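You operate a simulated robot arm through the tools that you are given. There is no shell and no other tool.

Carry out the task below with a simulated robot arm. There is one attempt and no reset: what you move stays moved.

Task
Set zoom, focus and light on the camera remote, then take one picture.
Fine: the monitor must show FITS, SHARP and EVEN.

Only the result counts: the job must be done as asked and must still hold three seconds after the hand-in. Knocking over, shifting, dropping, spilling or breaking anything else fails it.

Robot
A 7-joint arm with a two-finger parallel gripper, fixed in place. Base frame: the origin is on the floor under the middle of its stand, x ahead of it, y to its left, z up. Units: mm, degrees, N and s.
It reaches about 1372 mm from its shoulder. Its first joint turns from -149.0 to 149.0 degrees. Payload 3.43 kg.
The tool frame sits at the grasp point between the pads (the TCP): z along the fingers, y along the line on which they close. The tips reach 30 mm beyond it. The gripper opens to 94 mm. The fingers are 28 mm wide and 10 mm thick; the gripper's body (50 by 96 mm) begins 55 mm behind the TCP.
Orientation is that of the tool frame in the base frame, as [roll, pitch, yaw] about the fixed x, y, z axes, in that order (R = Rz(yaw) Ry(pitch) Rx(roll)). With the fingers straight down and closing along the base's y, the tool's x points along the base's -x, its y along +y and its z along -z.

Tools
- The arm moves only by the tool drive_tool. Its argument "targets" is one flat list of numbers, 6 for each row, row after row: the shift along the base's x, y, z in units of 100 mm (1.0 is 100 mm), then the turn, a rotation vector about the base's x, y, z in units of 60 degrees (1.0 is 60 degrees). In form: [tx, ty, tz, ax, ay, az, tx, ty, tz, ax, ay, az, ...]. A call has 1 to 20 rows; each row is the pose to reach, as a shift and turn from the pose commanded when the call began. "grip" is the finger opening in mm, from 0 to 94, set as the call begins (left out, the last holds). A call with a number of a shift or a turn outside -1 to 1 is refused whole. A row lasts 0.2 s, in which the tool goes at most 50 mm and 8.6 degrees; a call with a longer step from one row to the next is refused whole, and so is a gripper value outside its range. Where a pose cannot be reached the arm comes as near as it can. A force on the tool above 40 N (or 10 N above the force at the start of the call, whichever is more), or a blocked arm, ends the call early, and 0.2 s more pass. Each finger travels about 45 mm/s and halts on what it meets, pressing with about 32 N; the grip force reading is that of the motor and also rises with nothing between the fingers. The clock runs only during rows and for 0.2 s after the last one: add rows that repeat a pose to give the fingers time. It gives the time, the measured TCP pose, the force on the tool (base axes), the opening and the grip force at its end, in the units of the frame above (readings bear some noise), with the torque about the TCP (base axes, N m) and any sound that the robot's microphone picked up, and new pictures: "show" is both (left out), scene, wrist or none.
- Cameras (640 x 400 px; columns grow to the right, rows downward): "scene" is fixed at [401.4, 499.3, 1499.7]; the picture's right is [1.00, 0.05, 0.00], its down [0.03, -0.67, -0.74] and it looks along [-0.04, 0.74, -0.67] (base axes); focal length 281 px, centre (320, 200). "wrist" rides on the gripper at [76, 14, -102] in the tool frame; the picture's right is [-0.18, 0.98, 0.00], its down [-0.75, -0.14, -0.64] and it looks along [-0.63, -0.12, 0.77] (tool axes); focal length 243 px, centre (320, 200). There is no depth. A picture from a camera that has moved, and an enlarged one, comes with that camera's place and axes in the base frame and with its lens.
- enlarge(camera, box): a new picture of the part [left, top, right, bottom] of that camera's present view, enlarged. No time passes.
- job_done(): hands the job in; it is judged then, once.

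Places have to be worked out from the pictures, the camera data and where the tool is seen. Open the gripper and draw the arm clear of the work before you hand the job in, unless the task says otherwise.

The tools are called as a command line: name --argument value ..., lists and objects as JSON in quotes. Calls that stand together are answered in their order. drive_tool: Moves the arm, as the interface text tells. Its arguments: {"type":"object","properties":{"targets":{"type":"array"},"grip":{"type":"number"},"show":{"type":"string","enum":["both","scene","wrist","none"]}},"required":["targets"]} The other tools are called the same way: enlarge (camera, box) takes an enlarged picture of a part of a camera's view; job_done () hands the job in.

At the start:

```text
t: 0.0
position: [-132.7, 978.3, 1175.9]
tool_rot: [180.0, 0.0, -180.0]
contact_force: [-0.3, -0.4, -1.0]
wrist_torque: [-0.01, 0.0, 0.02]
opening: 93.9
finger_force: 0.1
```

scene: 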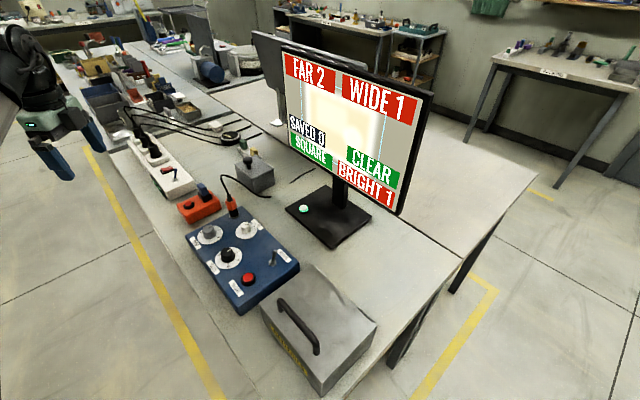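
wrist: 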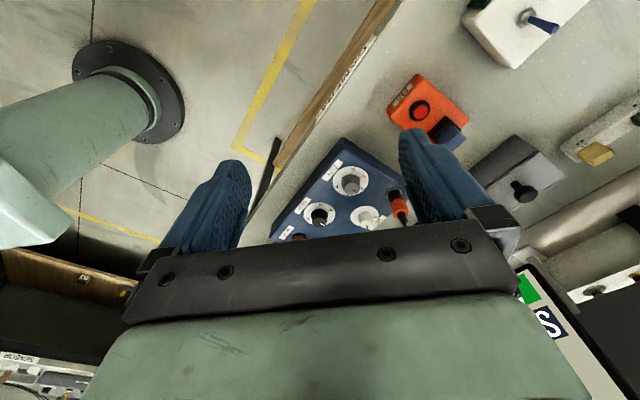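

The scene picture shows a blue remote with three dials, a red button, a toggle, and a monitor reading FAR 2, WIDE 1, BRIGHT 1, SQUARE, CLEAR, SAVED 0. I'll enlarge the views to identify each control before moving.

enlarge --camera "scene" --box '[170, 180, 310, 320]'

enlarge --camera "scene" --box '[270, 40, 440, 220]'

enlarge --camera "wrist" --box '[240, 120, 480, 260]'

```text
2.86 times, centred on (240, 250) of scene
camera zoom: at [401.4, 499.3, 1499.7], right [1.0, 0.05, 0.0], down [0.03, -0.67, -0.74], along [-0.04, 0.74, -0.67], focal length 802 px, centre (549, 57)
```

zoom: 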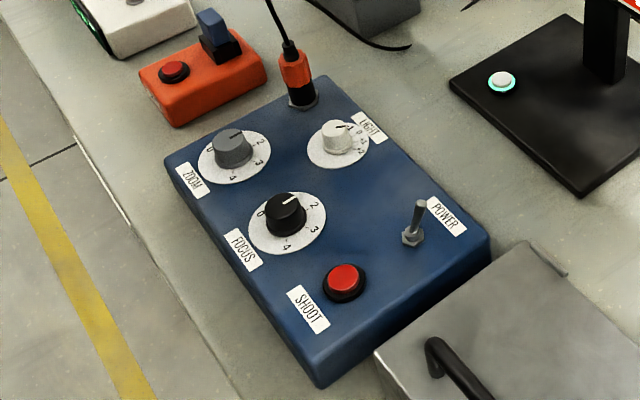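

```text
2.22 times, centred on (355, 130) of scene
camera zoom: at [401.4, 499.3, 1499.7], right [1.0, 0.05, 0.0], down [0.03, -0.67, -0.74], along [-0.04, 0.74, -0.67], focal length 624 px, centre (242, 356)
```

zoom: 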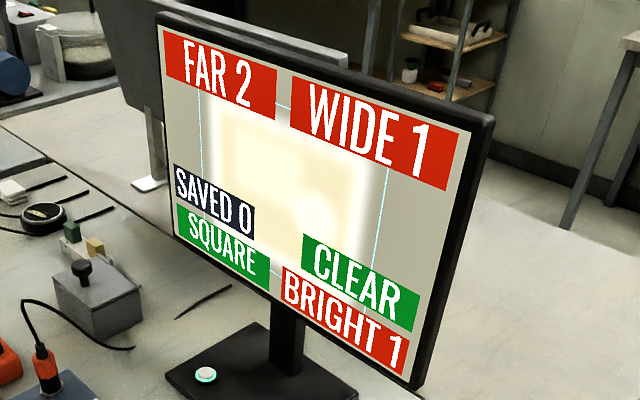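

```text
2.67 times, centred on (360, 190) of wrist
camera zoom: at [-209.5, 993.2, 1277.8], right [0.18, 0.98, 0.0], down [0.75, -0.14, 0.64], along [0.63, -0.12, -0.77], focal length 647 px, centre (213, 227)
```

zoom: 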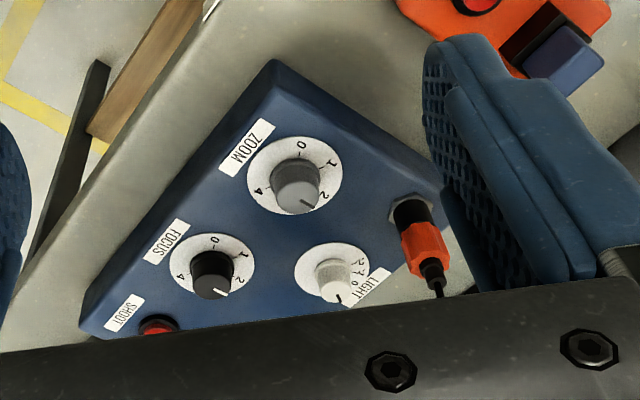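

The remote has ZOOM, FOCUS and LIGHT dials plus SHOOT and POWER. I'll enlarge further to read the dial pointers and the box's geometry.

enlarge --camera "scene" --box '[190, 210, 270, 275]'

enlarge --camera "wrist" --box '[290, 150, 400, 240]'

enlarge --camera "scene" --box '[100, 130, 260, 230]'

enlarge --camera "scene" --box '[0, 0, 160, 100]'

```text
6.15 times, centred on (230, 242) of scene
camera zoom: at [401.4, 499.3, 1499.7], right [1.0, 0.05, 0.0], down [0.03, -0.67, -0.74], along [-0.04, 0.74, -0.67], focal length 1727 px, centre (874, -62)
```

zoom: 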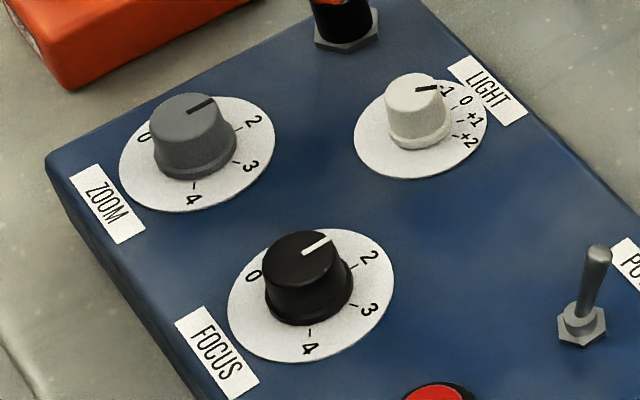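

```text
4.44 times, centred on (345, 195) of wrist
camera zoom: at [-209.5, 993.2, 1277.8], right [0.18, 0.98, 0.0], down [0.75, -0.14, 0.64], along [0.63, -0.12, -0.77], focal length 1078 px, centre (209, 222)
```

zoom: 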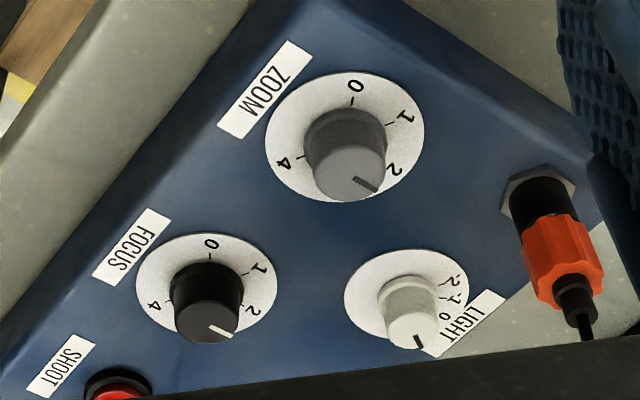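

```text
4.00 times, centred on (180, 180) of scene
camera zoom: at [401.4, 499.3, 1499.7], right [1.0, 0.05, 0.0], down [0.03, -0.67, -0.74], along [-0.04, 0.74, -0.67], focal length 1122 px, centre (880, 280)
```

zoom: 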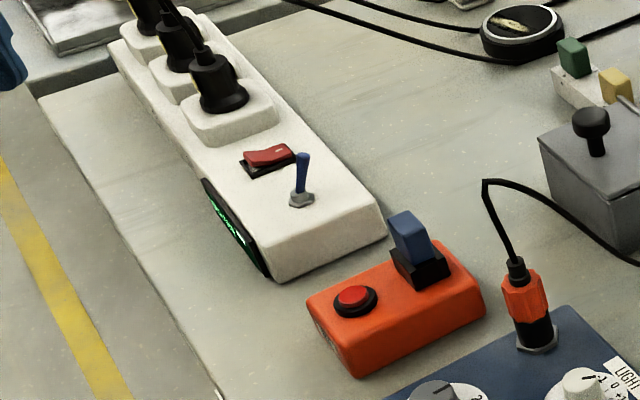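

```text
4.00 times, centred on (80, 50) of scene
camera zoom: at [401.4, 499.3, 1499.7], right [1.0, 0.05, 0.0], down [0.03, -0.67, -0.74], along [-0.04, 0.74, -0.67], focal length 1122 px, centre (1280, 800)
```

zoom: 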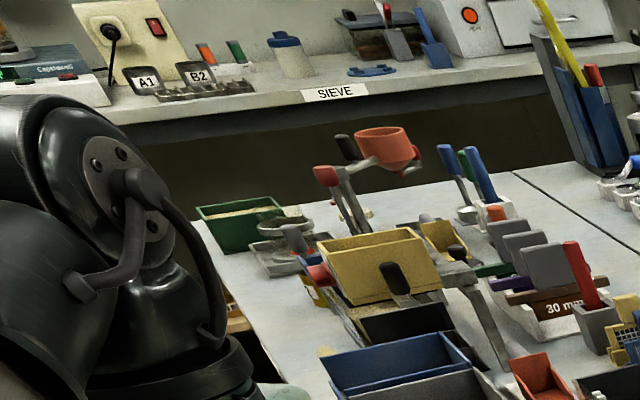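

Both views place the remote's top at z≈885, turned about 45°. My estimates are: ZOOM knob ≈(56,1012), FOCUS ≈(133,936), LIGHT ≈(158,1032), SHOOT ≈(199,882). ZOOM and FOCUS read about 2, with ticks 60° apart, and LIGHT reads about +1. I'll move toward a point above ZOOM while staying high.

drive_tool --targets '[0.33, 0.06, -0.1, 0, 0, 0, 0.66, 0.12, -0.2, 0, 0, 0, 1.0, 0.18, -0.3, 0, 0, 0]' --grip 70 --show "both"

```text
t: 0.8
position: [-34.0, 997.0, 1145.9]
tool_rot: [-180.0, 0.0, -179.9]
contact_force: [0.2, -0.2, -0.1]
wrist_torque: [0.05, -0.05, -0.01]
opening: 70.0
finger_force: 0.0
camera wrist: at [-110.6, 1012.6, 1247.3], right [0.18, 0.98, 0.0], down [0.75, -0.14, 0.64], along [0.63, -0.12, -0.77], focal length 243 px, centre (320, 200)
```

scene: 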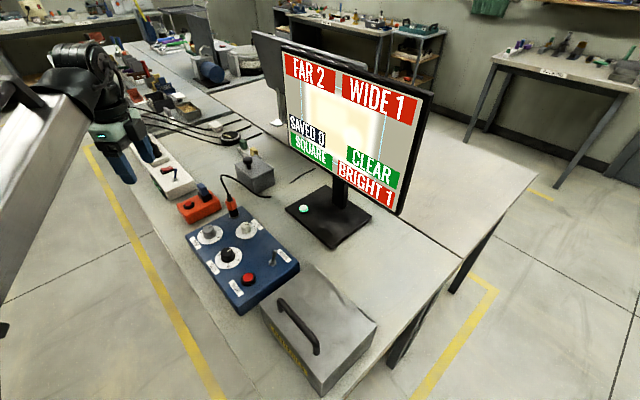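
wrist: 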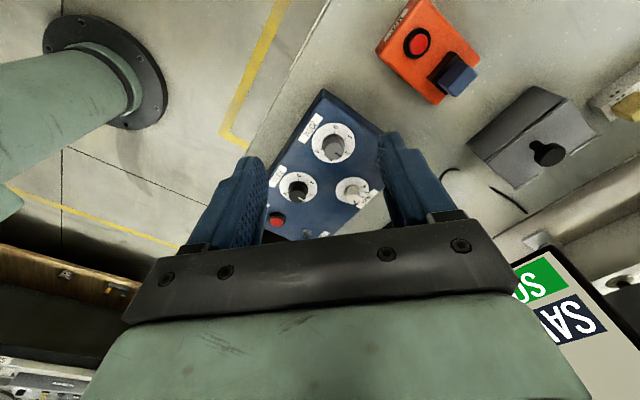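

With the second wrist view, the rays agree best with the panel surface at z≈900: ZOOM ≈(64.6,999.4), FOCUS ≈(139,924.5), LIGHT ≈(162,1019). I'll move above ZOOM at z≈1070 and check the alignment.

drive_tool --targets '[0.33, 0.01, -0.25, 0, 0, 0, 0.66, 0.02, -0.5, 0, 0, 0, 0.98, 0.03, -0.75, 0, 0, 0]' --grip 70 --show "both"

```text
t: 1.6
position: [65.2, 1001.9, 1072.0]
tool_rot: [179.9, 0.0, -179.9]
contact_force: [-0.2, -0.4, 0.2]
wrist_torque: [0.03, -0.06, 0.04]
opening: 70.0
finger_force: 0.0
camera wrist: at [-11.2, 1016.2, 1174.0], right [0.18, 0.98, 0.0], down [0.75, -0.14, 0.64], along [0.63, -0.12, -0.77], focal length 243 px, centre (320, 200)
```

scene: 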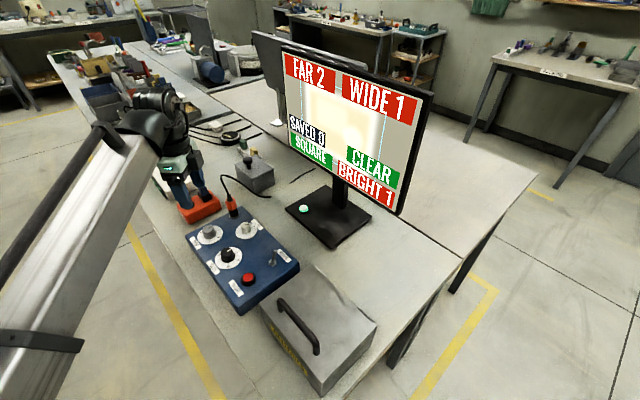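
wrist: 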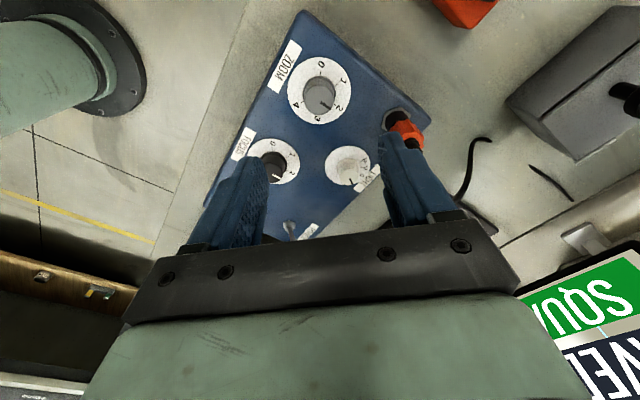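

The gripper is now above ZOOM. I'll enlarge the wrist view to refine the knob's centre and pointer.

enlarge --camera "wrist" --box '[230, 30, 390, 190]'

enlarge --camera "scene" --box '[140, 150, 260, 270]'

```text
2.50 times, centred on (310, 110) of wrist
camera zoom: at [-11.2, 1016.2, 1174.0], right [0.18, 0.98, 0.0], down [0.75, -0.14, 0.64], along [0.63, -0.12, -0.77], focal length 606 px, centre (345, 425)
```

zoom: 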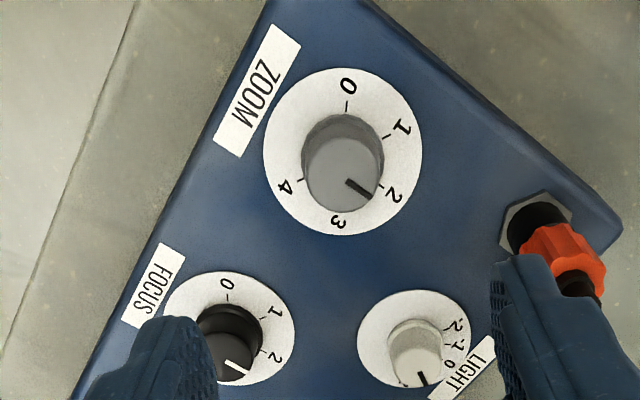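

```text
3.33 times, centred on (200, 210) of scene
camera zoom: at [401.4, 499.3, 1499.7], right [1.0, 0.05, 0.0], down [0.03, -0.67, -0.74], along [-0.04, 0.74, -0.67], focal length 935 px, centre (720, 167)
```

zoom: 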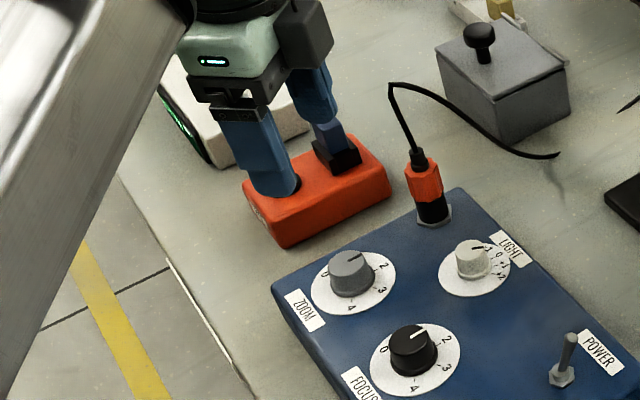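

This view gives ZOOM's axis at ≈(64.5,1000), knob top z≈930, about 32 mm across, pointer at 2. I'll descend straight down to z≈971 with the fingers at 60 mm and check clearance.

drive_tool --targets '[0, 0, -0.4, 0, 0, 0, 0, 0, -0.8, 0, 0, 0, 0, 0, -1.0, 0, 0, 0]' --grip 60 --show "both"

```text
t: 2.4
position: [65.9, 999.9, 970.4]
tool_rot: [-179.9, 0.0, -180.0]
contact_force: [-0.3, 0.0, 0.3]
wrist_torque: [-0.01, 0.01, 0.02]
opening: 60.2
finger_force: 0.1
camera wrist: at [-11.1, 1013.7, 1072.2], right [0.18, 0.98, 0.0], down [0.75, -0.14, 0.64], along [0.63, -0.12, -0.77], focal length 243 px, centre (320, 200)
```

scene: 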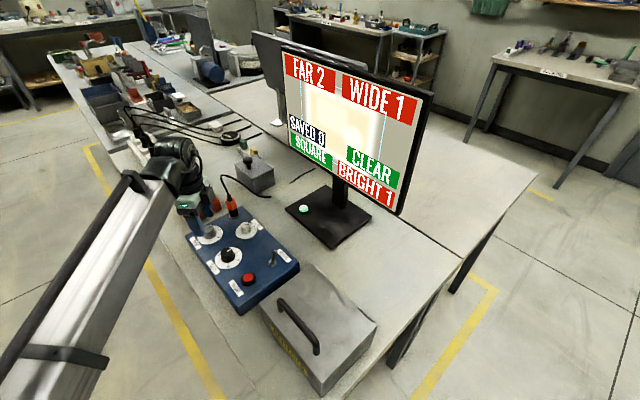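
wrist: 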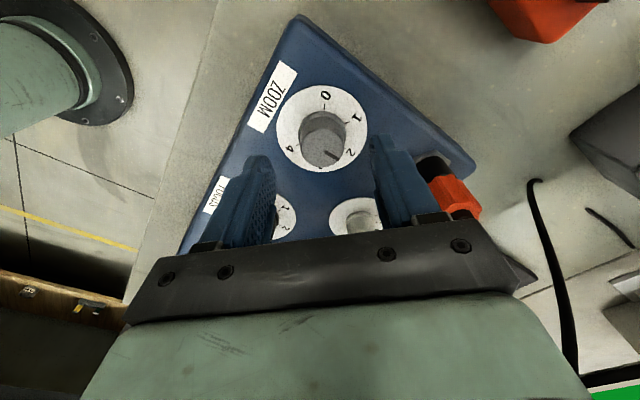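

The fingers straddle the knob with clearance, and the connector and cable sit outside the right finger. I'll lower 30 mm more so the pads overlap the knob (tips ≈911) and look closely.

drive_tool --targets '[0, 0, -0.15, 0, 0, 0, 0, 0, -0.3, 0, 0, 0]' --grip 60 --show "none"

enlarge --camera "wrist" --box '[220, 60, 420, 240]'

enlarge --camera "scene" --box '[150, 170, 260, 270]'

```text
t: 3.0
position: [64.0, 998.9, 941.7]
tool_rot: [-180.0, 0.1, 179.9]
contact_force: [0.0, -0.9, -0.5]
wrist_torque: [0.03, 0.01, 0.02]
opening: 59.8
finger_force: 0.1
```

```text
2.22 times, centred on (320, 150) of wrist
camera zoom: at [-11.2, 1013.4, 1042.7], right [0.18, 0.98, 0.0], down [0.75, -0.14, 0.64], along [0.63, -0.12, -0.77], focal length 539 px, centre (320, 311)
```

zoom: 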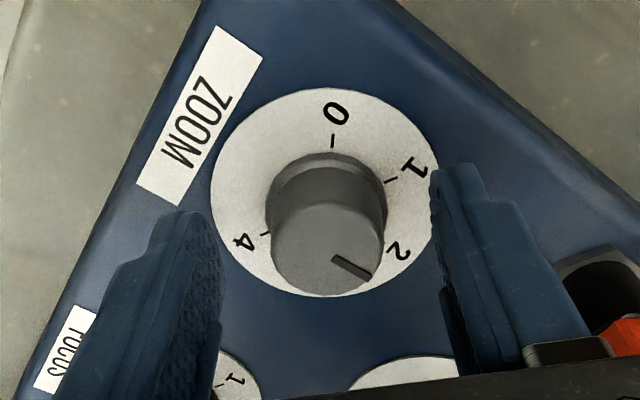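

```text
4.00 times, centred on (205, 220) of scene
camera zoom: at [401.4, 499.3, 1499.7], right [1.0, 0.05, 0.0], down [0.03, -0.67, -0.74], along [-0.04, 0.74, -0.67], focal length 1122 px, centre (780, 120)
```

zoom: 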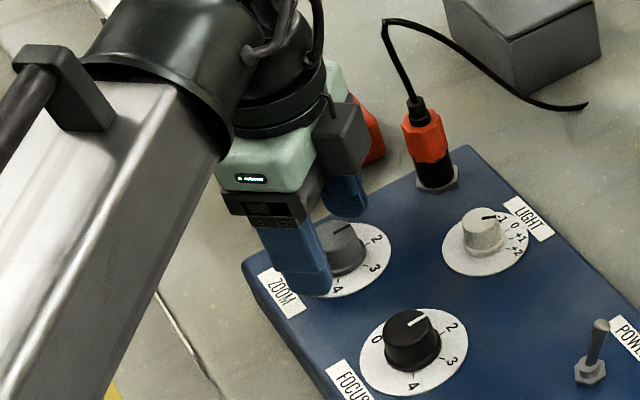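

The knob is centred between the fingers and the tips are clear of the panel. I'll close onto the knob, holding position.

drive_tool --targets '[0, 0, 0, 0, 0, 0, 0, 0, 0, 0, 0, 0, 0, 0, 0, 0, 0, 0, 0, 0, 0, 0, 0, 0]' --grip 22 --show "wrist"

```text
t: 4.0
position: [65.8, 1000.3, 941.1]
tool_rot: [179.9, 0.1, 180.0]
contact_force: [-0.3, 14.2, -0.2]
wrist_torque: [0.37, 0.0, 0.06]
opening: 30.7
finger_force: 45.1
camera wrist: at [-11.1, 1014.7, 1042.9], right [0.18, 0.98, 0.0], down [0.75, -0.14, 0.64], along [0.63, -0.12, -0.77], focal length 243 px, centre (320, 200)
```

wrist: 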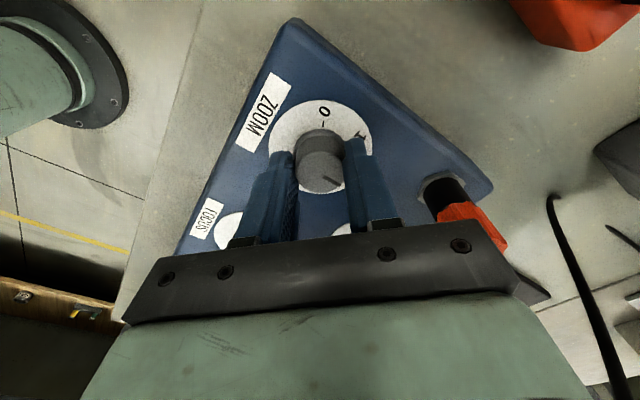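

The knob is gripped at 30.7 mm, but a 14 N side force in +y shows it is slightly off-centre toward +y. I'll nudge the tool +y by 1 mm to relieve that before turning.

drive_tool --targets '[0, 0.01, 0, 0, 0, 0, 0, 0.01, 0, 0, 0, 0]' --show "none"

```text
t: 4.6
position: [66.3, 1000.2, 941.7]
tool_rot: [-180.0, 0.0, 179.9]
contact_force: [-0.4, 10.0, 3.8]
wrist_torque: [0.63, 0.07, 0.01]
opening: 30.9
finger_force: 45.0
```

The side force dropped from 14 N to 10 N. I'll nudge another 2 mm in +y.

drive_tool --targets '[0, 0.01, 0, 0, 0, 0, 0, 0.02, 0, 0, 0, 0, 0, 0.02, 0, 0, 0, 0]' --show "both"

```text
t: 5.4
position: [65.6, 1000.3, 941.5]
tool_rot: [-179.8, 0.0, -180.0]
contact_force: [3.3, -8.3, 1.8]
wrist_torque: [0.13, 0.23, -0.01]
opening: 30.7
finger_force: 44.8
camera wrist: at [-11.2, 1015.4, 1042.8], right [0.18, 0.98, 0.0], down [0.75, -0.14, 0.64], along [0.63, -0.12, -0.77], focal length 243 px, centre (320, 200)
```

scene: 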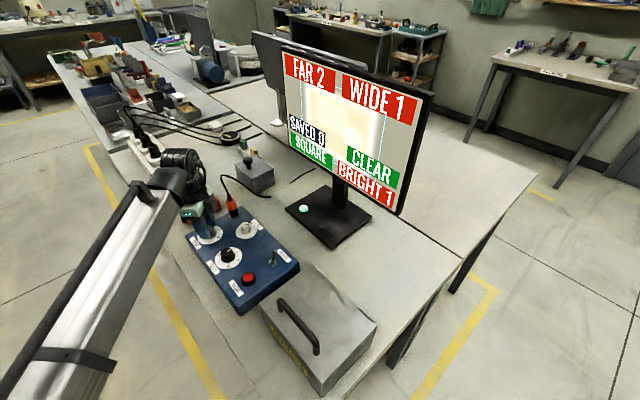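
wrist: 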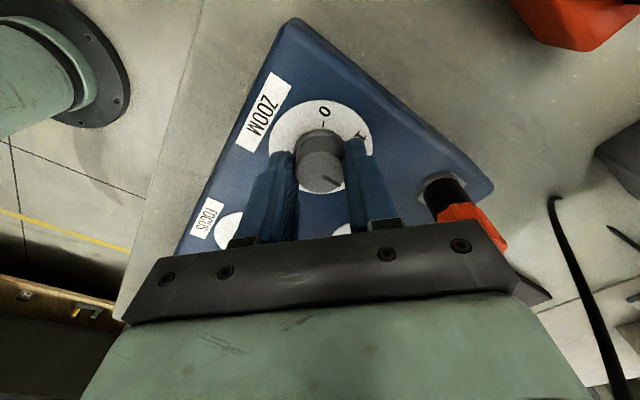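

The balance point lies between the last two positions, so I'll back off 1 mm in y. I'll then turn the knob 30° clockwise (toward higher numbers) as a test and read the monitor.

drive_tool --targets '[0, -0.01, 0, 0, 0, 0, 0, -0.01, 0, 0, 0, -0.1, 0, -0.01, 0, 0, 0, -0.2, 0, -0.01, 0, 0, 0, -0.3, 0, -0.01, 0, 0, 0, -0.4, 0, -0.01, 0, 0, 0, -0.5, 0, -0.01, 0, 0, 0, -0.5]' --show "both"

```text
t: 7.0
position: [65.4, 1002.5, 942.0]
tool_rot: [180.0, 0.1, 150.0]
contact_force: [10.9, -15.8, -6.3]
wrist_torque: [0.2, -0.11, -0.02]
opening: 30.7
finger_force: 45.6
camera wrist: at [6.4, 1052.3, 1042.8], right [0.65, 0.76, 0.0], down [0.58, -0.5, 0.64], along [0.49, -0.42, -0.77], focal length 243 px, centre (320, 200)
```

scene: 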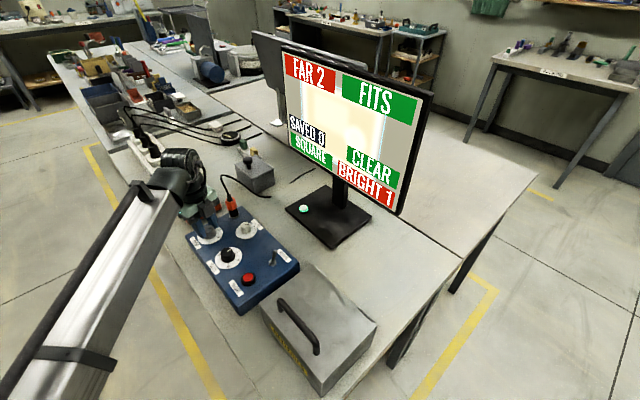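
wrist: 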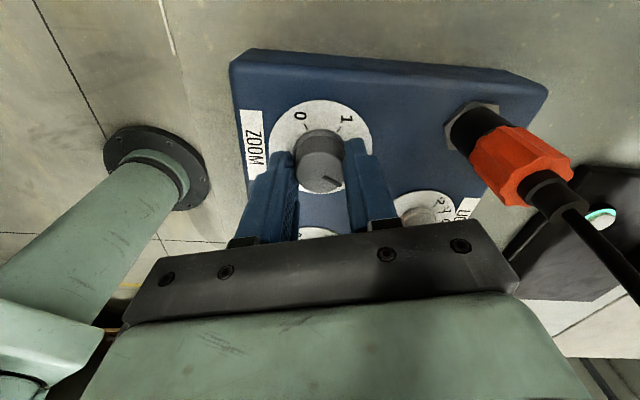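

The monitor now shows FITS after 30°. There is some side load, so I'll ease the tool (+1.2,−1.7 mm) and keep turning clockwise another 15° to see how wide the FITS window is.

drive_tool --targets '[0.012, -0.017, 0, 0, 0, 0, 0.012, -0.017, 0, 0, 0, -0.08, 0.012, -0.017, 0, 0, 0, -0.16, 0.012, -0.017, 0, 0, 0, -0.25, 0.012, -0.017, 0, 0, 0, -0.25]' --show "scene"

```text
t: 8.2
position: [66.3, 1002.4, 941.4]
tool_rot: [180.0, -0.1, 135.0]
contact_force: [0.7, 11.2, -10.4]
wrist_torque: [-0.16, -0.73, 0.03]
opening: 30.8
finger_force: 44.9
```

scene: 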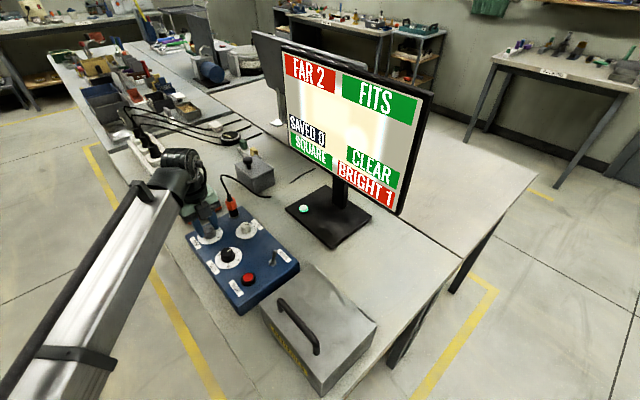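

Still FITS at 45°. I'll relieve the y load slightly and finish the turn to 60°, which should be tick 3.

drive_tool --targets '[0, 0.009, 0, 0, 0, 0, 0, 0.009, 0, 0, 0, -0.08, 0, 0.009, 0, 0, 0, -0.16, 0, 0.009, 0, 0, 0, -0.25, 0, 0.009, 0, 0, 0, -0.25]' --show "scene"

enlarge --camera "scene" --box '[270, 40, 440, 220]'

enlarge --camera "wrist" --box '[220, 60, 420, 240]'

```text
t: 9.4
position: [65.9, 1003.5, 940.3]
tool_rot: [179.9, -0.1, 120.0]
contact_force: [-2.1, 14.2, 5.7]
wrist_torque: [0.45, 0.53, 0.0]
opening: 30.8
finger_force: 45.0
```

scene: 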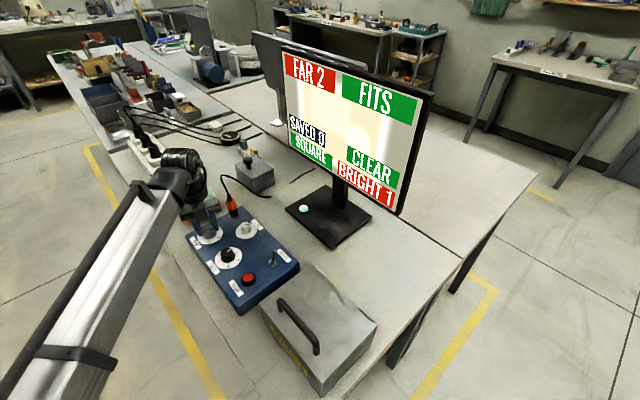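

```text
2.22 times, centred on (355, 130) of scene
camera zoom: at [401.4, 499.3, 1499.7], right [1.0, 0.05, 0.0], down [0.03, -0.67, -0.74], along [-0.04, 0.74, -0.67], focal length 624 px, centre (242, 356)
```

zoom: 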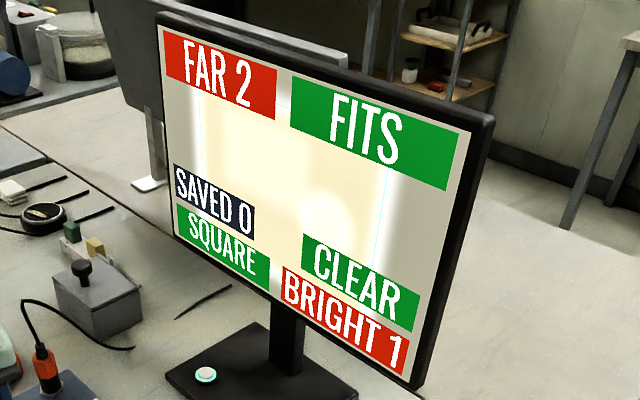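

```text
2.22 times, centred on (320, 150) of wrist
camera zoom: at [40.3, 1075.2, 1043.0], right [0.94, 0.33, 0.0], down [0.25, -0.72, 0.64], along [0.21, -0.6, -0.77], focal length 539 px, centre (320, 311)
```

zoom: 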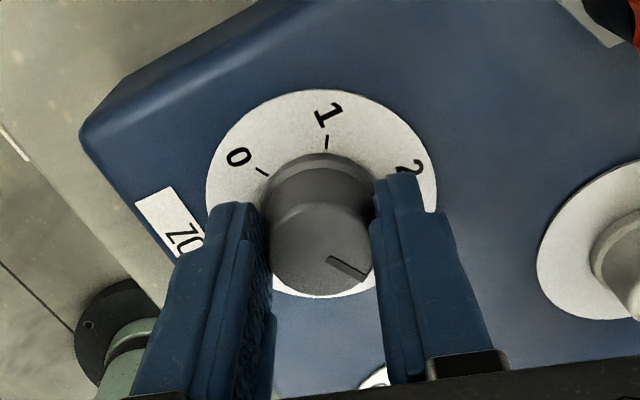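

FITS holds at 60°, which is tick 3, so ZOOM is set. I'll open the fingers, lift straight up, and turn the tool back toward its starting yaw.

drive_tool --targets '[0, 0, 0, 0, 0, 0, 0, 0, 0, 0, 0, 0, 0, 0, 0, 0, 0, 0, 0, 0, 0.3, 0, 0, 0, 0, 0, 0.6, 0, 0, 0]' --grip 60 --show "both"

```text
t: 10.6
position: [66.5, 1001.4, 1000.5]
tool_rot: [-180.0, 0.1, 120.0]
contact_force: [0.2, 0.4, 0.4]
wrist_torque: [-0.03, 0.01, 0.02]
opening: 59.8
finger_force: 0.1
camera wrist: at [40.0, 1073.7, 1101.9], right [0.94, 0.33, 0.0], down [0.25, -0.72, 0.64], along [0.21, -0.61, -0.77], focal length 243 px, centre (320, 200)
```

scene: 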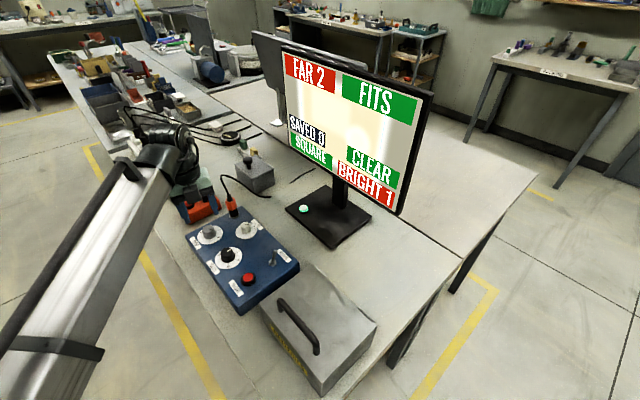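
wrist: 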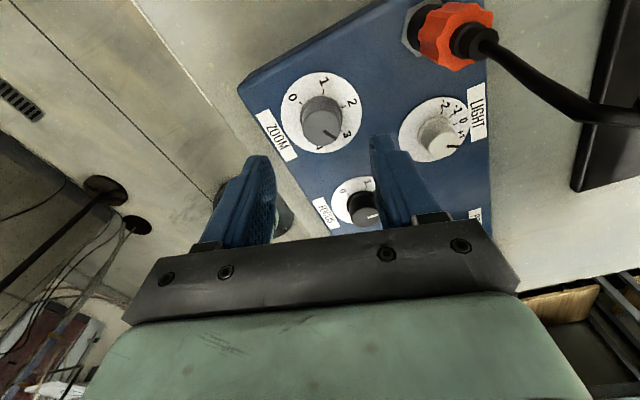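

ZOOM's pointer is now at 3 and the monitor still shows FITS. I'll move above FOCUS at about (140.5,925.5), keeping this yaw so there is room for a counter-clockwise turn, and look.

drive_tool --targets '[0.25, -0.25, 0.1, 0, 0, 0, 0.5, -0.5, 0.2, 0, 0, 0, 0.74, -0.75, 0.3, 0, 0, 0]' --grip 60 --show "both"

enlarge --camera "wrist" --box '[220, 30, 420, 210]'

```text
t: 11.4
position: [139.4, 925.3, 1032.4]
tool_rot: [179.9, -0.1, 120.0]
contact_force: [-0.5, 0.5, -0.1]
wrist_torque: [0.0, 0.02, -0.02]
opening: 60.1
finger_force: 0.1
camera wrist: at [113.7, 998.7, 1133.4], right [0.94, 0.33, 0.0], down [0.25, -0.72, 0.64], along [0.21, -0.61, -0.77], focal length 243 px, centre (320, 200)
```

scene: 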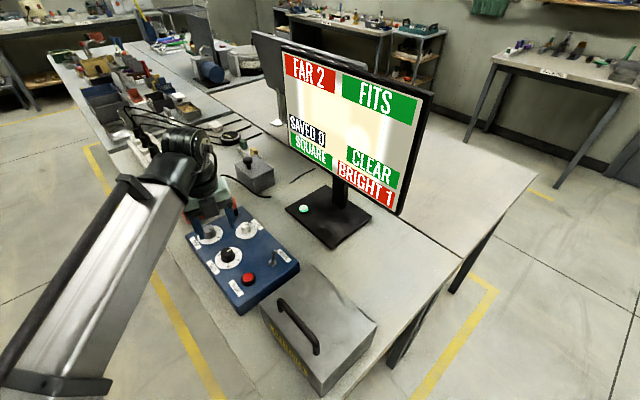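
wrist: 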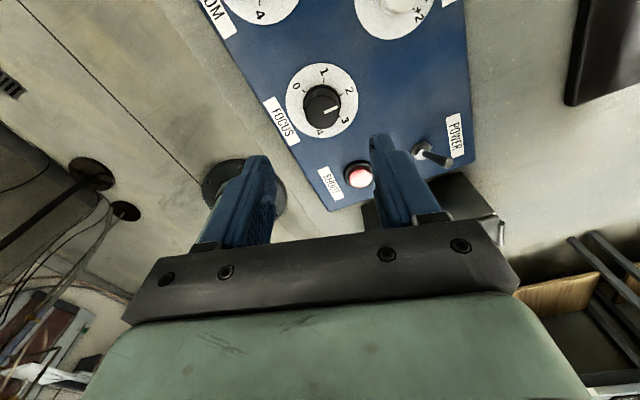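

```text
2.22 times, centred on (320, 120) of wrist
camera zoom: at [113.7, 998.7, 1133.4], right [0.94, 0.33, 0.0], down [0.25, -0.72, 0.64], along [0.21, -0.61, -0.77], focal length 539 px, centre (320, 378)
```

zoom: 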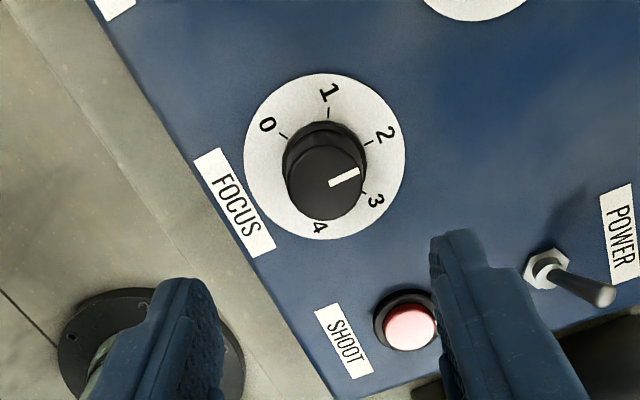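

FOCUS's axis works out to ≈(140,927.5), and the fingers are centred on it along their closing axis. I'll shift +1.5 mm in y and descend to z≈941.

drive_tool --targets '[0, 0.015, -0.3, 0, 0, 0, 0, 0.015, -0.6, 0, 0, 0, 0, 0.015, -0.8, 0, 0, 0, 0, 0.015, -0.9, 0, 0, 0]' --grip 60 --show "none"

enlarge --camera "wrist" --box '[220, 60, 420, 240]'

enlarge --camera "scene" --box '[150, 170, 310, 320]'

```text
t: 12.4
position: [140.0, 927.0, 942.3]
tool_rot: [180.0, 0.0, 120.0]
contact_force: [-0.4, 0.3, -0.3]
wrist_torque: [-0.01, 0.01, -0.05]
opening: 59.9
finger_force: 0.1
```

```text
2.22 times, centred on (320, 150) of wrist
camera zoom: at [114.2, 1000.3, 1043.5], right [0.94, 0.33, 0.0], down [0.25, -0.72, 0.64], along [0.21, -0.61, -0.77], focal length 539 px, centre (320, 311)
```

zoom: 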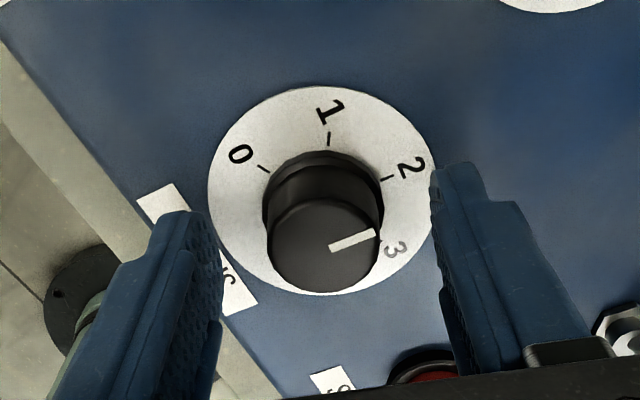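

```text
2.67 times, centred on (230, 245) of scene
camera zoom: at [401.4, 499.3, 1499.7], right [1.0, 0.05, 0.0], down [0.03, -0.67, -0.74], along [-0.04, 0.74, -0.67], focal length 748 px, centre (560, 80)
```

zoom: 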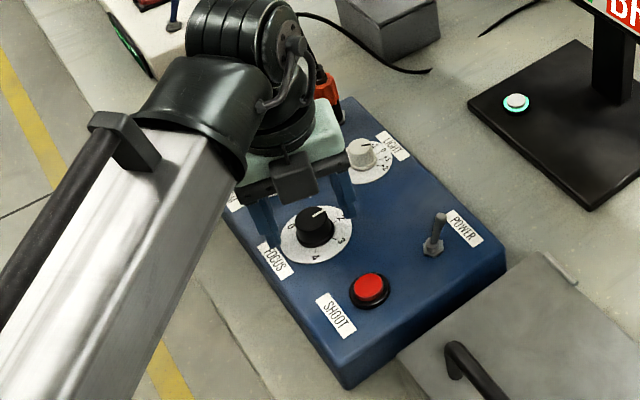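

The FOCUS knob is centred between the fingers. I'll close on it and check the balance of forces.

drive_tool --targets '[0, 0, 0, 0, 0, 0, 0, 0, 0, 0, 0, 0, 0, 0, 0, 0, 0, 0, 0, 0, 0, 0, 0, 0]' --grip 22 --show "none"

```text
t: 13.4
position: [140.9, 928.0, 942.5]
tool_rot: [179.9, 0.0, 120.0]
contact_force: [5.1, 4.4, -1.0]
wrist_torque: [0.24, -0.07, 0.02]
opening: 30.6
finger_force: 45.3
```

The grip is well balanced, with about 6 N along the closing axis. I'll turn counter-clockwise 40° (toward lower numbers) as a direction test, with a 0.5 mm correction.

drive_tool --targets '[0.005, 0.003, 0, 0, 0, 0.11, 0.005, 0.003, 0, 0, 0, 0.22, 0.005, 0.003, 0, 0, 0, 0.33, 0.005, 0.003, 0, 0, 0, 0.44, 0.005, 0.003, 0, 0, 0, 0.55, 0.005, 0.003, 0, 0, 0, 0.667, 0.005, 0.003, 0, 0, 0, 0.667]' --show "scene"

```text
t: 15.0
position: [141.4, 927.1, 942.3]
tool_rot: [-179.8, 0.0, 160.1]
contact_force: [3.6, -8.4, 2.1]
wrist_torque: [0.36, 0.54, 0.01]
opening: 31.0
finger_force: 45.0
```

scene: 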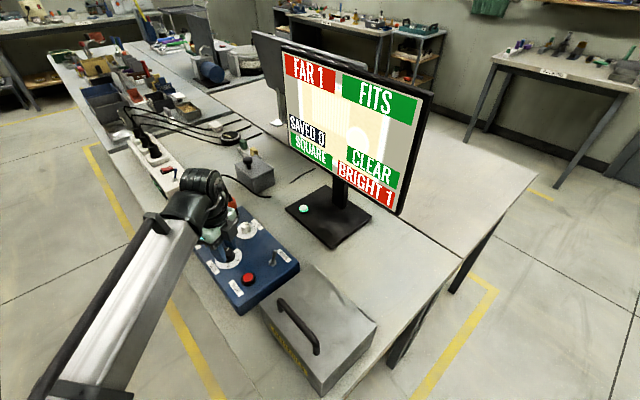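

It reads FAR 1, so counter-clockwise is correct. I'll turn another 40° with a small force correction.

drive_tool --targets '[0.003, -0.008, 0, 0, 0, 0.11, 0.003, -0.008, 0, 0, 0, 0.22, 0.003, -0.008, 0, 0, 0, 0.33, 0.003, -0.008, 0, 0, 0, 0.44, 0.003, -0.008, 0, 0, 0, 0.55, 0.003, -0.008, 0, 0, 0, 0.667, 0.003, -0.008, 0, 0, 0, 0.667]' --show "scene"

enlarge --camera "scene" --box '[270, 40, 440, 220]'

```text
t: 16.6
position: [139.6, 926.9, 941.6]
tool_rot: [179.9, 0.0, -159.8]
contact_force: [-12.9, -18.2, 4.8]
wrist_torque: [0.14, -0.52, -0.04]
opening: 30.7
finger_force: 45.2
```

scene: 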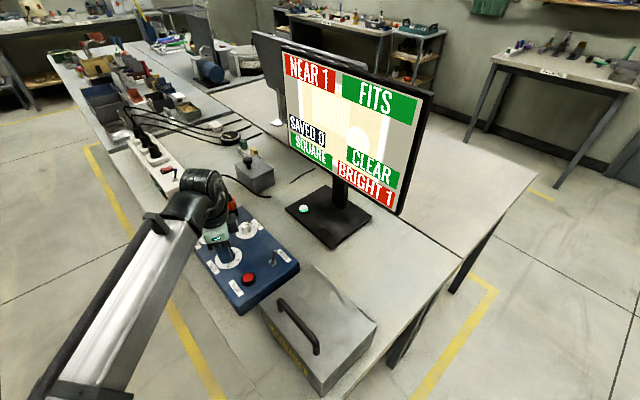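

```text
2.22 times, centred on (355, 130) of scene
camera zoom: at [401.4, 499.3, 1499.7], right [1.0, 0.05, 0.0], down [0.03, -0.67, -0.74], along [-0.04, 0.74, -0.67], focal length 624 px, centre (242, 356)
```

zoom: 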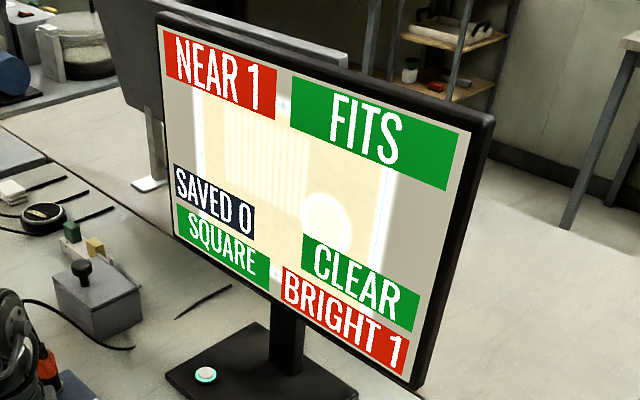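

The monitor changed to NEAR 1 at 80°, so SHARP lies between 40° and 80°. I'll turn back 20° to about tick 1, with a small force correction.

drive_tool --targets '[-0.006, -0.01, 0, 0, 0, -0.11, -0.006, -0.01, 0, 0, 0, -0.22, -0.006, -0.01, 0, 0, 0, -0.333, -0.006, -0.01, 0, 0, 0, -0.333]' --show "scene"

enlarge --camera "scene" --box '[270, 40, 440, 220]'

```text
t: 17.6
position: [141.0, 926.8, 942.1]
tool_rot: [179.9, 0.0, 180.0]
contact_force: [-10.4, -9.0, 9.9]
wrist_torque: [-0.39, 1.44, -0.04]
opening: 30.9
finger_force: 45.2
```

scene: 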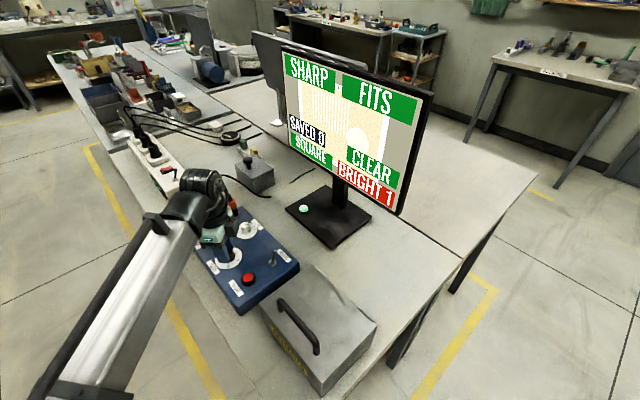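

```text
2.22 times, centred on (355, 130) of scene
camera zoom: at [401.4, 499.3, 1499.7], right [1.0, 0.05, 0.0], down [0.03, -0.67, -0.74], along [-0.04, 0.74, -0.67], focal length 624 px, centre (242, 356)
```

zoom: 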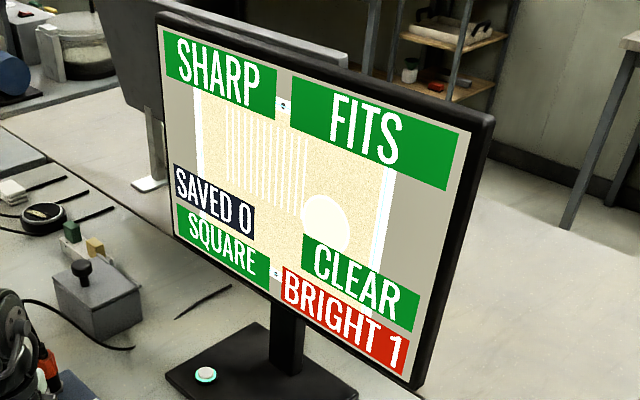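

The monitor now reads SHARP at tick 1. I'll relieve the side load a little, then open the fingers without lifting, so the knob isn't dragged, and re-read the monitor.

drive_tool --targets '[-0.008, -0.008, 0, 0, 0, 0, -0.008, -0.008, 0, 0, 0, 0]' --show "scene"

```text
t: 18.2
position: [139.7, 926.4, 942.1]
tool_rot: [179.8, 0.1, 179.9]
contact_force: [-3.5, 5.3, 13.1]
wrist_torque: [-0.07, 1.17, -0.01]
opening: 30.6
finger_force: 44.6
```

scene: 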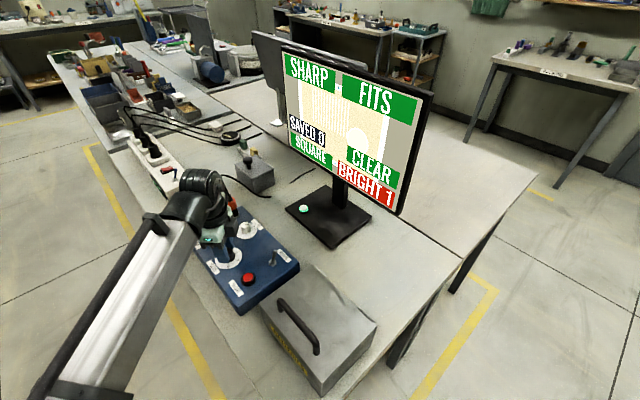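

The load is small and the monitor still shows SHARP and FITS. I'll open the fingers and lift straight up.

drive_tool --targets '[0, 0, 0, 0, 0, 0, 0, 0, 0, 0, 0, 0, 0, 0, 0, 0, 0, 0, 0, 0, 0.3, 0, 0, 0, 0, 0, 0.6, 0, 0, 0]' --grip 60 --show "both"

enlarge --camera "scene" --box '[270, 40, 440, 220]'

enlarge --camera "wrist" --box '[220, 30, 460, 250]'

```text
t: 19.4
position: [139.5, 924.7, 1001.3]
tool_rot: [-179.9, -0.1, -179.9]
contact_force: [-0.1, -0.3, -0.1]
wrist_torque: [0.0, 0.0, 0.0]
opening: 59.9
finger_force: 0.0
camera wrist: at [63.4, 940.3, 1101.8], right [0.18, 0.98, 0.0], down [0.75, -0.14, 0.64], along [0.63, -0.12, -0.77], focal length 243 px, centre (320, 200)
```

scene: 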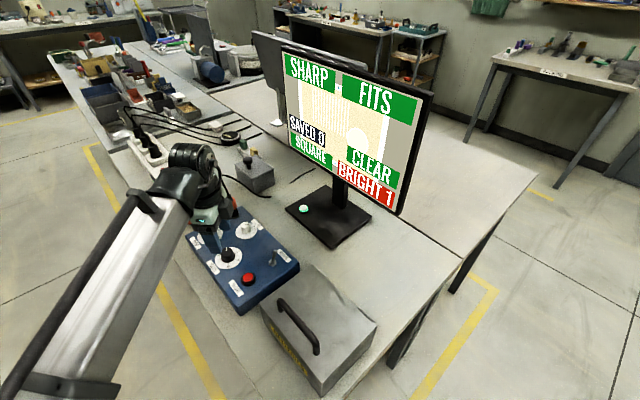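
wrist: 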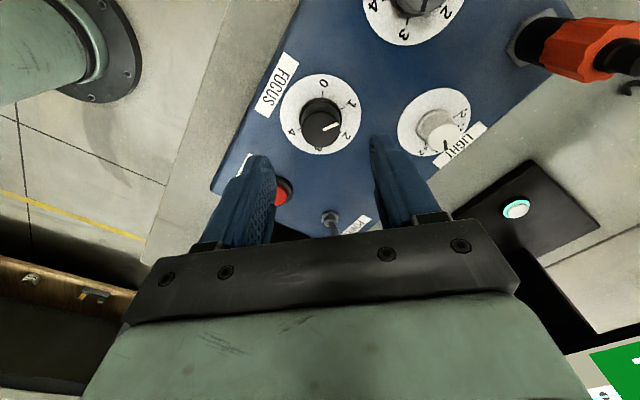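

```text
2.22 times, centred on (355, 130) of scene
camera zoom: at [401.4, 499.3, 1499.7], right [1.0, 0.05, 0.0], down [0.03, -0.67, -0.74], along [-0.04, 0.74, -0.67], focal length 624 px, centre (242, 356)
```

zoom: 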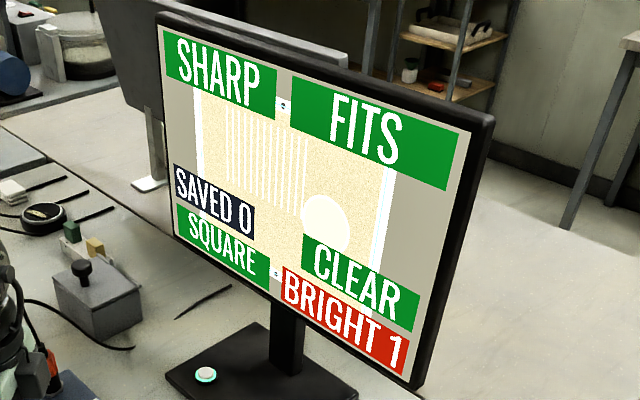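

```text
1.82 times, centred on (340, 140) of wrist
camera zoom: at [63.4, 940.3, 1101.8], right [0.18, 0.98, 0.0], down [0.75, -0.14, 0.64], along [0.63, -0.12, -0.77], focal length 441 px, centre (284, 309)
```

zoom: 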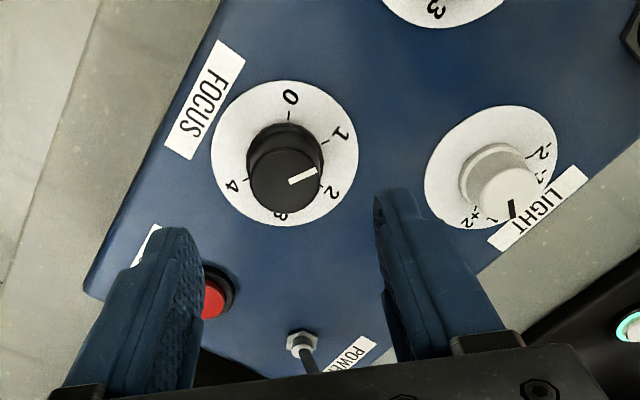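

FOCUS is set: SHARP and FITS both hold and its pointer is at tick 1. LIGHT is at ≈(163,1020), and the cable rises above the connector near (116,1075) to about z≈1060. I'll move above LIGHT at z≈1050 with the same yaw, keeping the wrist clear of the cable, and look.

drive_tool --targets '[0.0, 0.0, 0.4, 0, 0, 0, 0.08, 0.35, 0.5, 0, 0, 0, 0.16, 0.65, 0.5, 0, 0, 0, 0.231, 0.953, 0.5, 0, 0, 0]' --grip 54 --show "both"

enlarge --camera "wrist" --box '[230, 30, 430, 210]'

enlarge --camera "scene" --box '[160, 110, 300, 240]'

```text
t: 20.4
position: [163.8, 1019.8, 1050.0]
tool_rot: [180.0, 0.0, -179.9]
contact_force: [-0.3, -0.6, -0.2]
wrist_torque: [0.03, -0.02, -0.01]
opening: 54.0
finger_force: 0.1
camera wrist: at [86.9, 1034.6, 1151.3], right [0.18, 0.98, 0.0], down [0.75, -0.14, 0.64], along [0.63, -0.12, -0.77], focal length 243 px, centre (320, 200)
```

scene: 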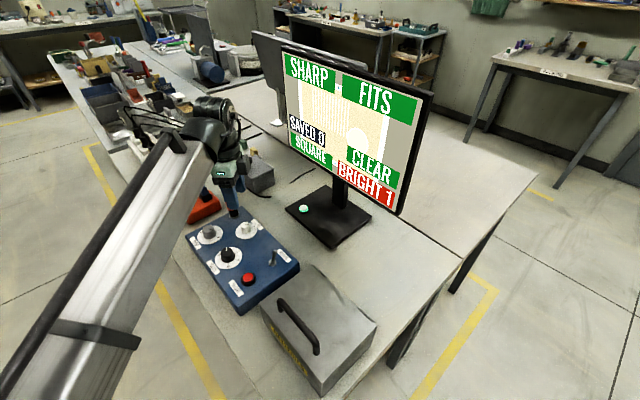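
wrist: 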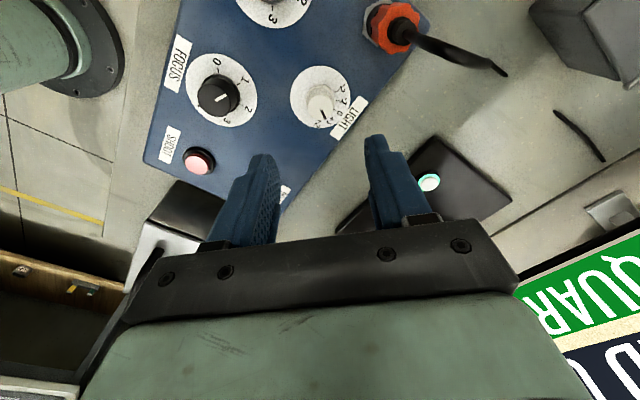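

```text
2.22 times, centred on (330, 120) of wrist
camera zoom: at [86.9, 1034.6, 1151.3], right [0.18, 0.98, 0.0], down [0.75, -0.14, 0.64], along [0.63, -0.12, -0.77], focal length 539 px, centre (298, 378)
```

zoom: 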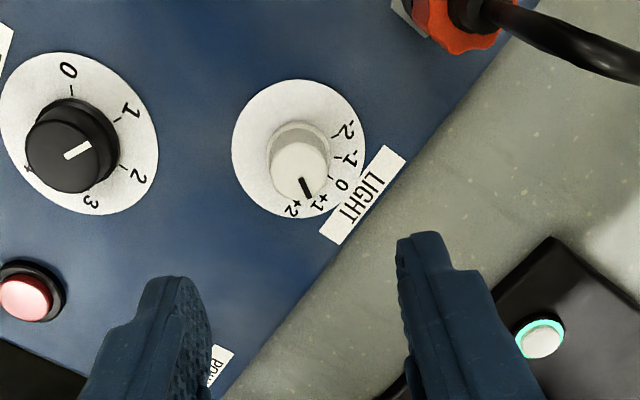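

```text
3.08 times, centred on (230, 175) of scene
camera zoom: at [401.4, 499.3, 1499.7], right [1.0, 0.05, 0.0], down [0.03, -0.67, -0.74], along [-0.04, 0.74, -0.67], focal length 863 px, centre (597, 277)
```

zoom: 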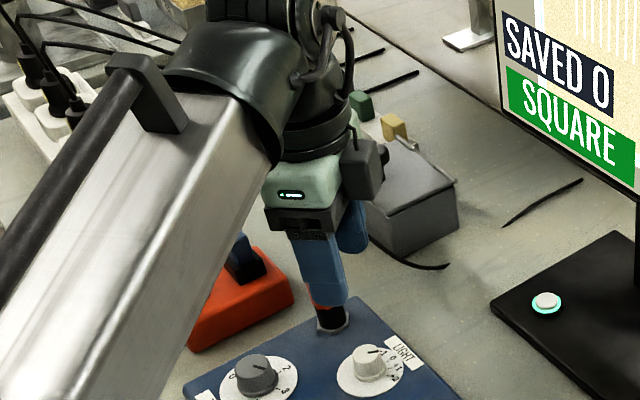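

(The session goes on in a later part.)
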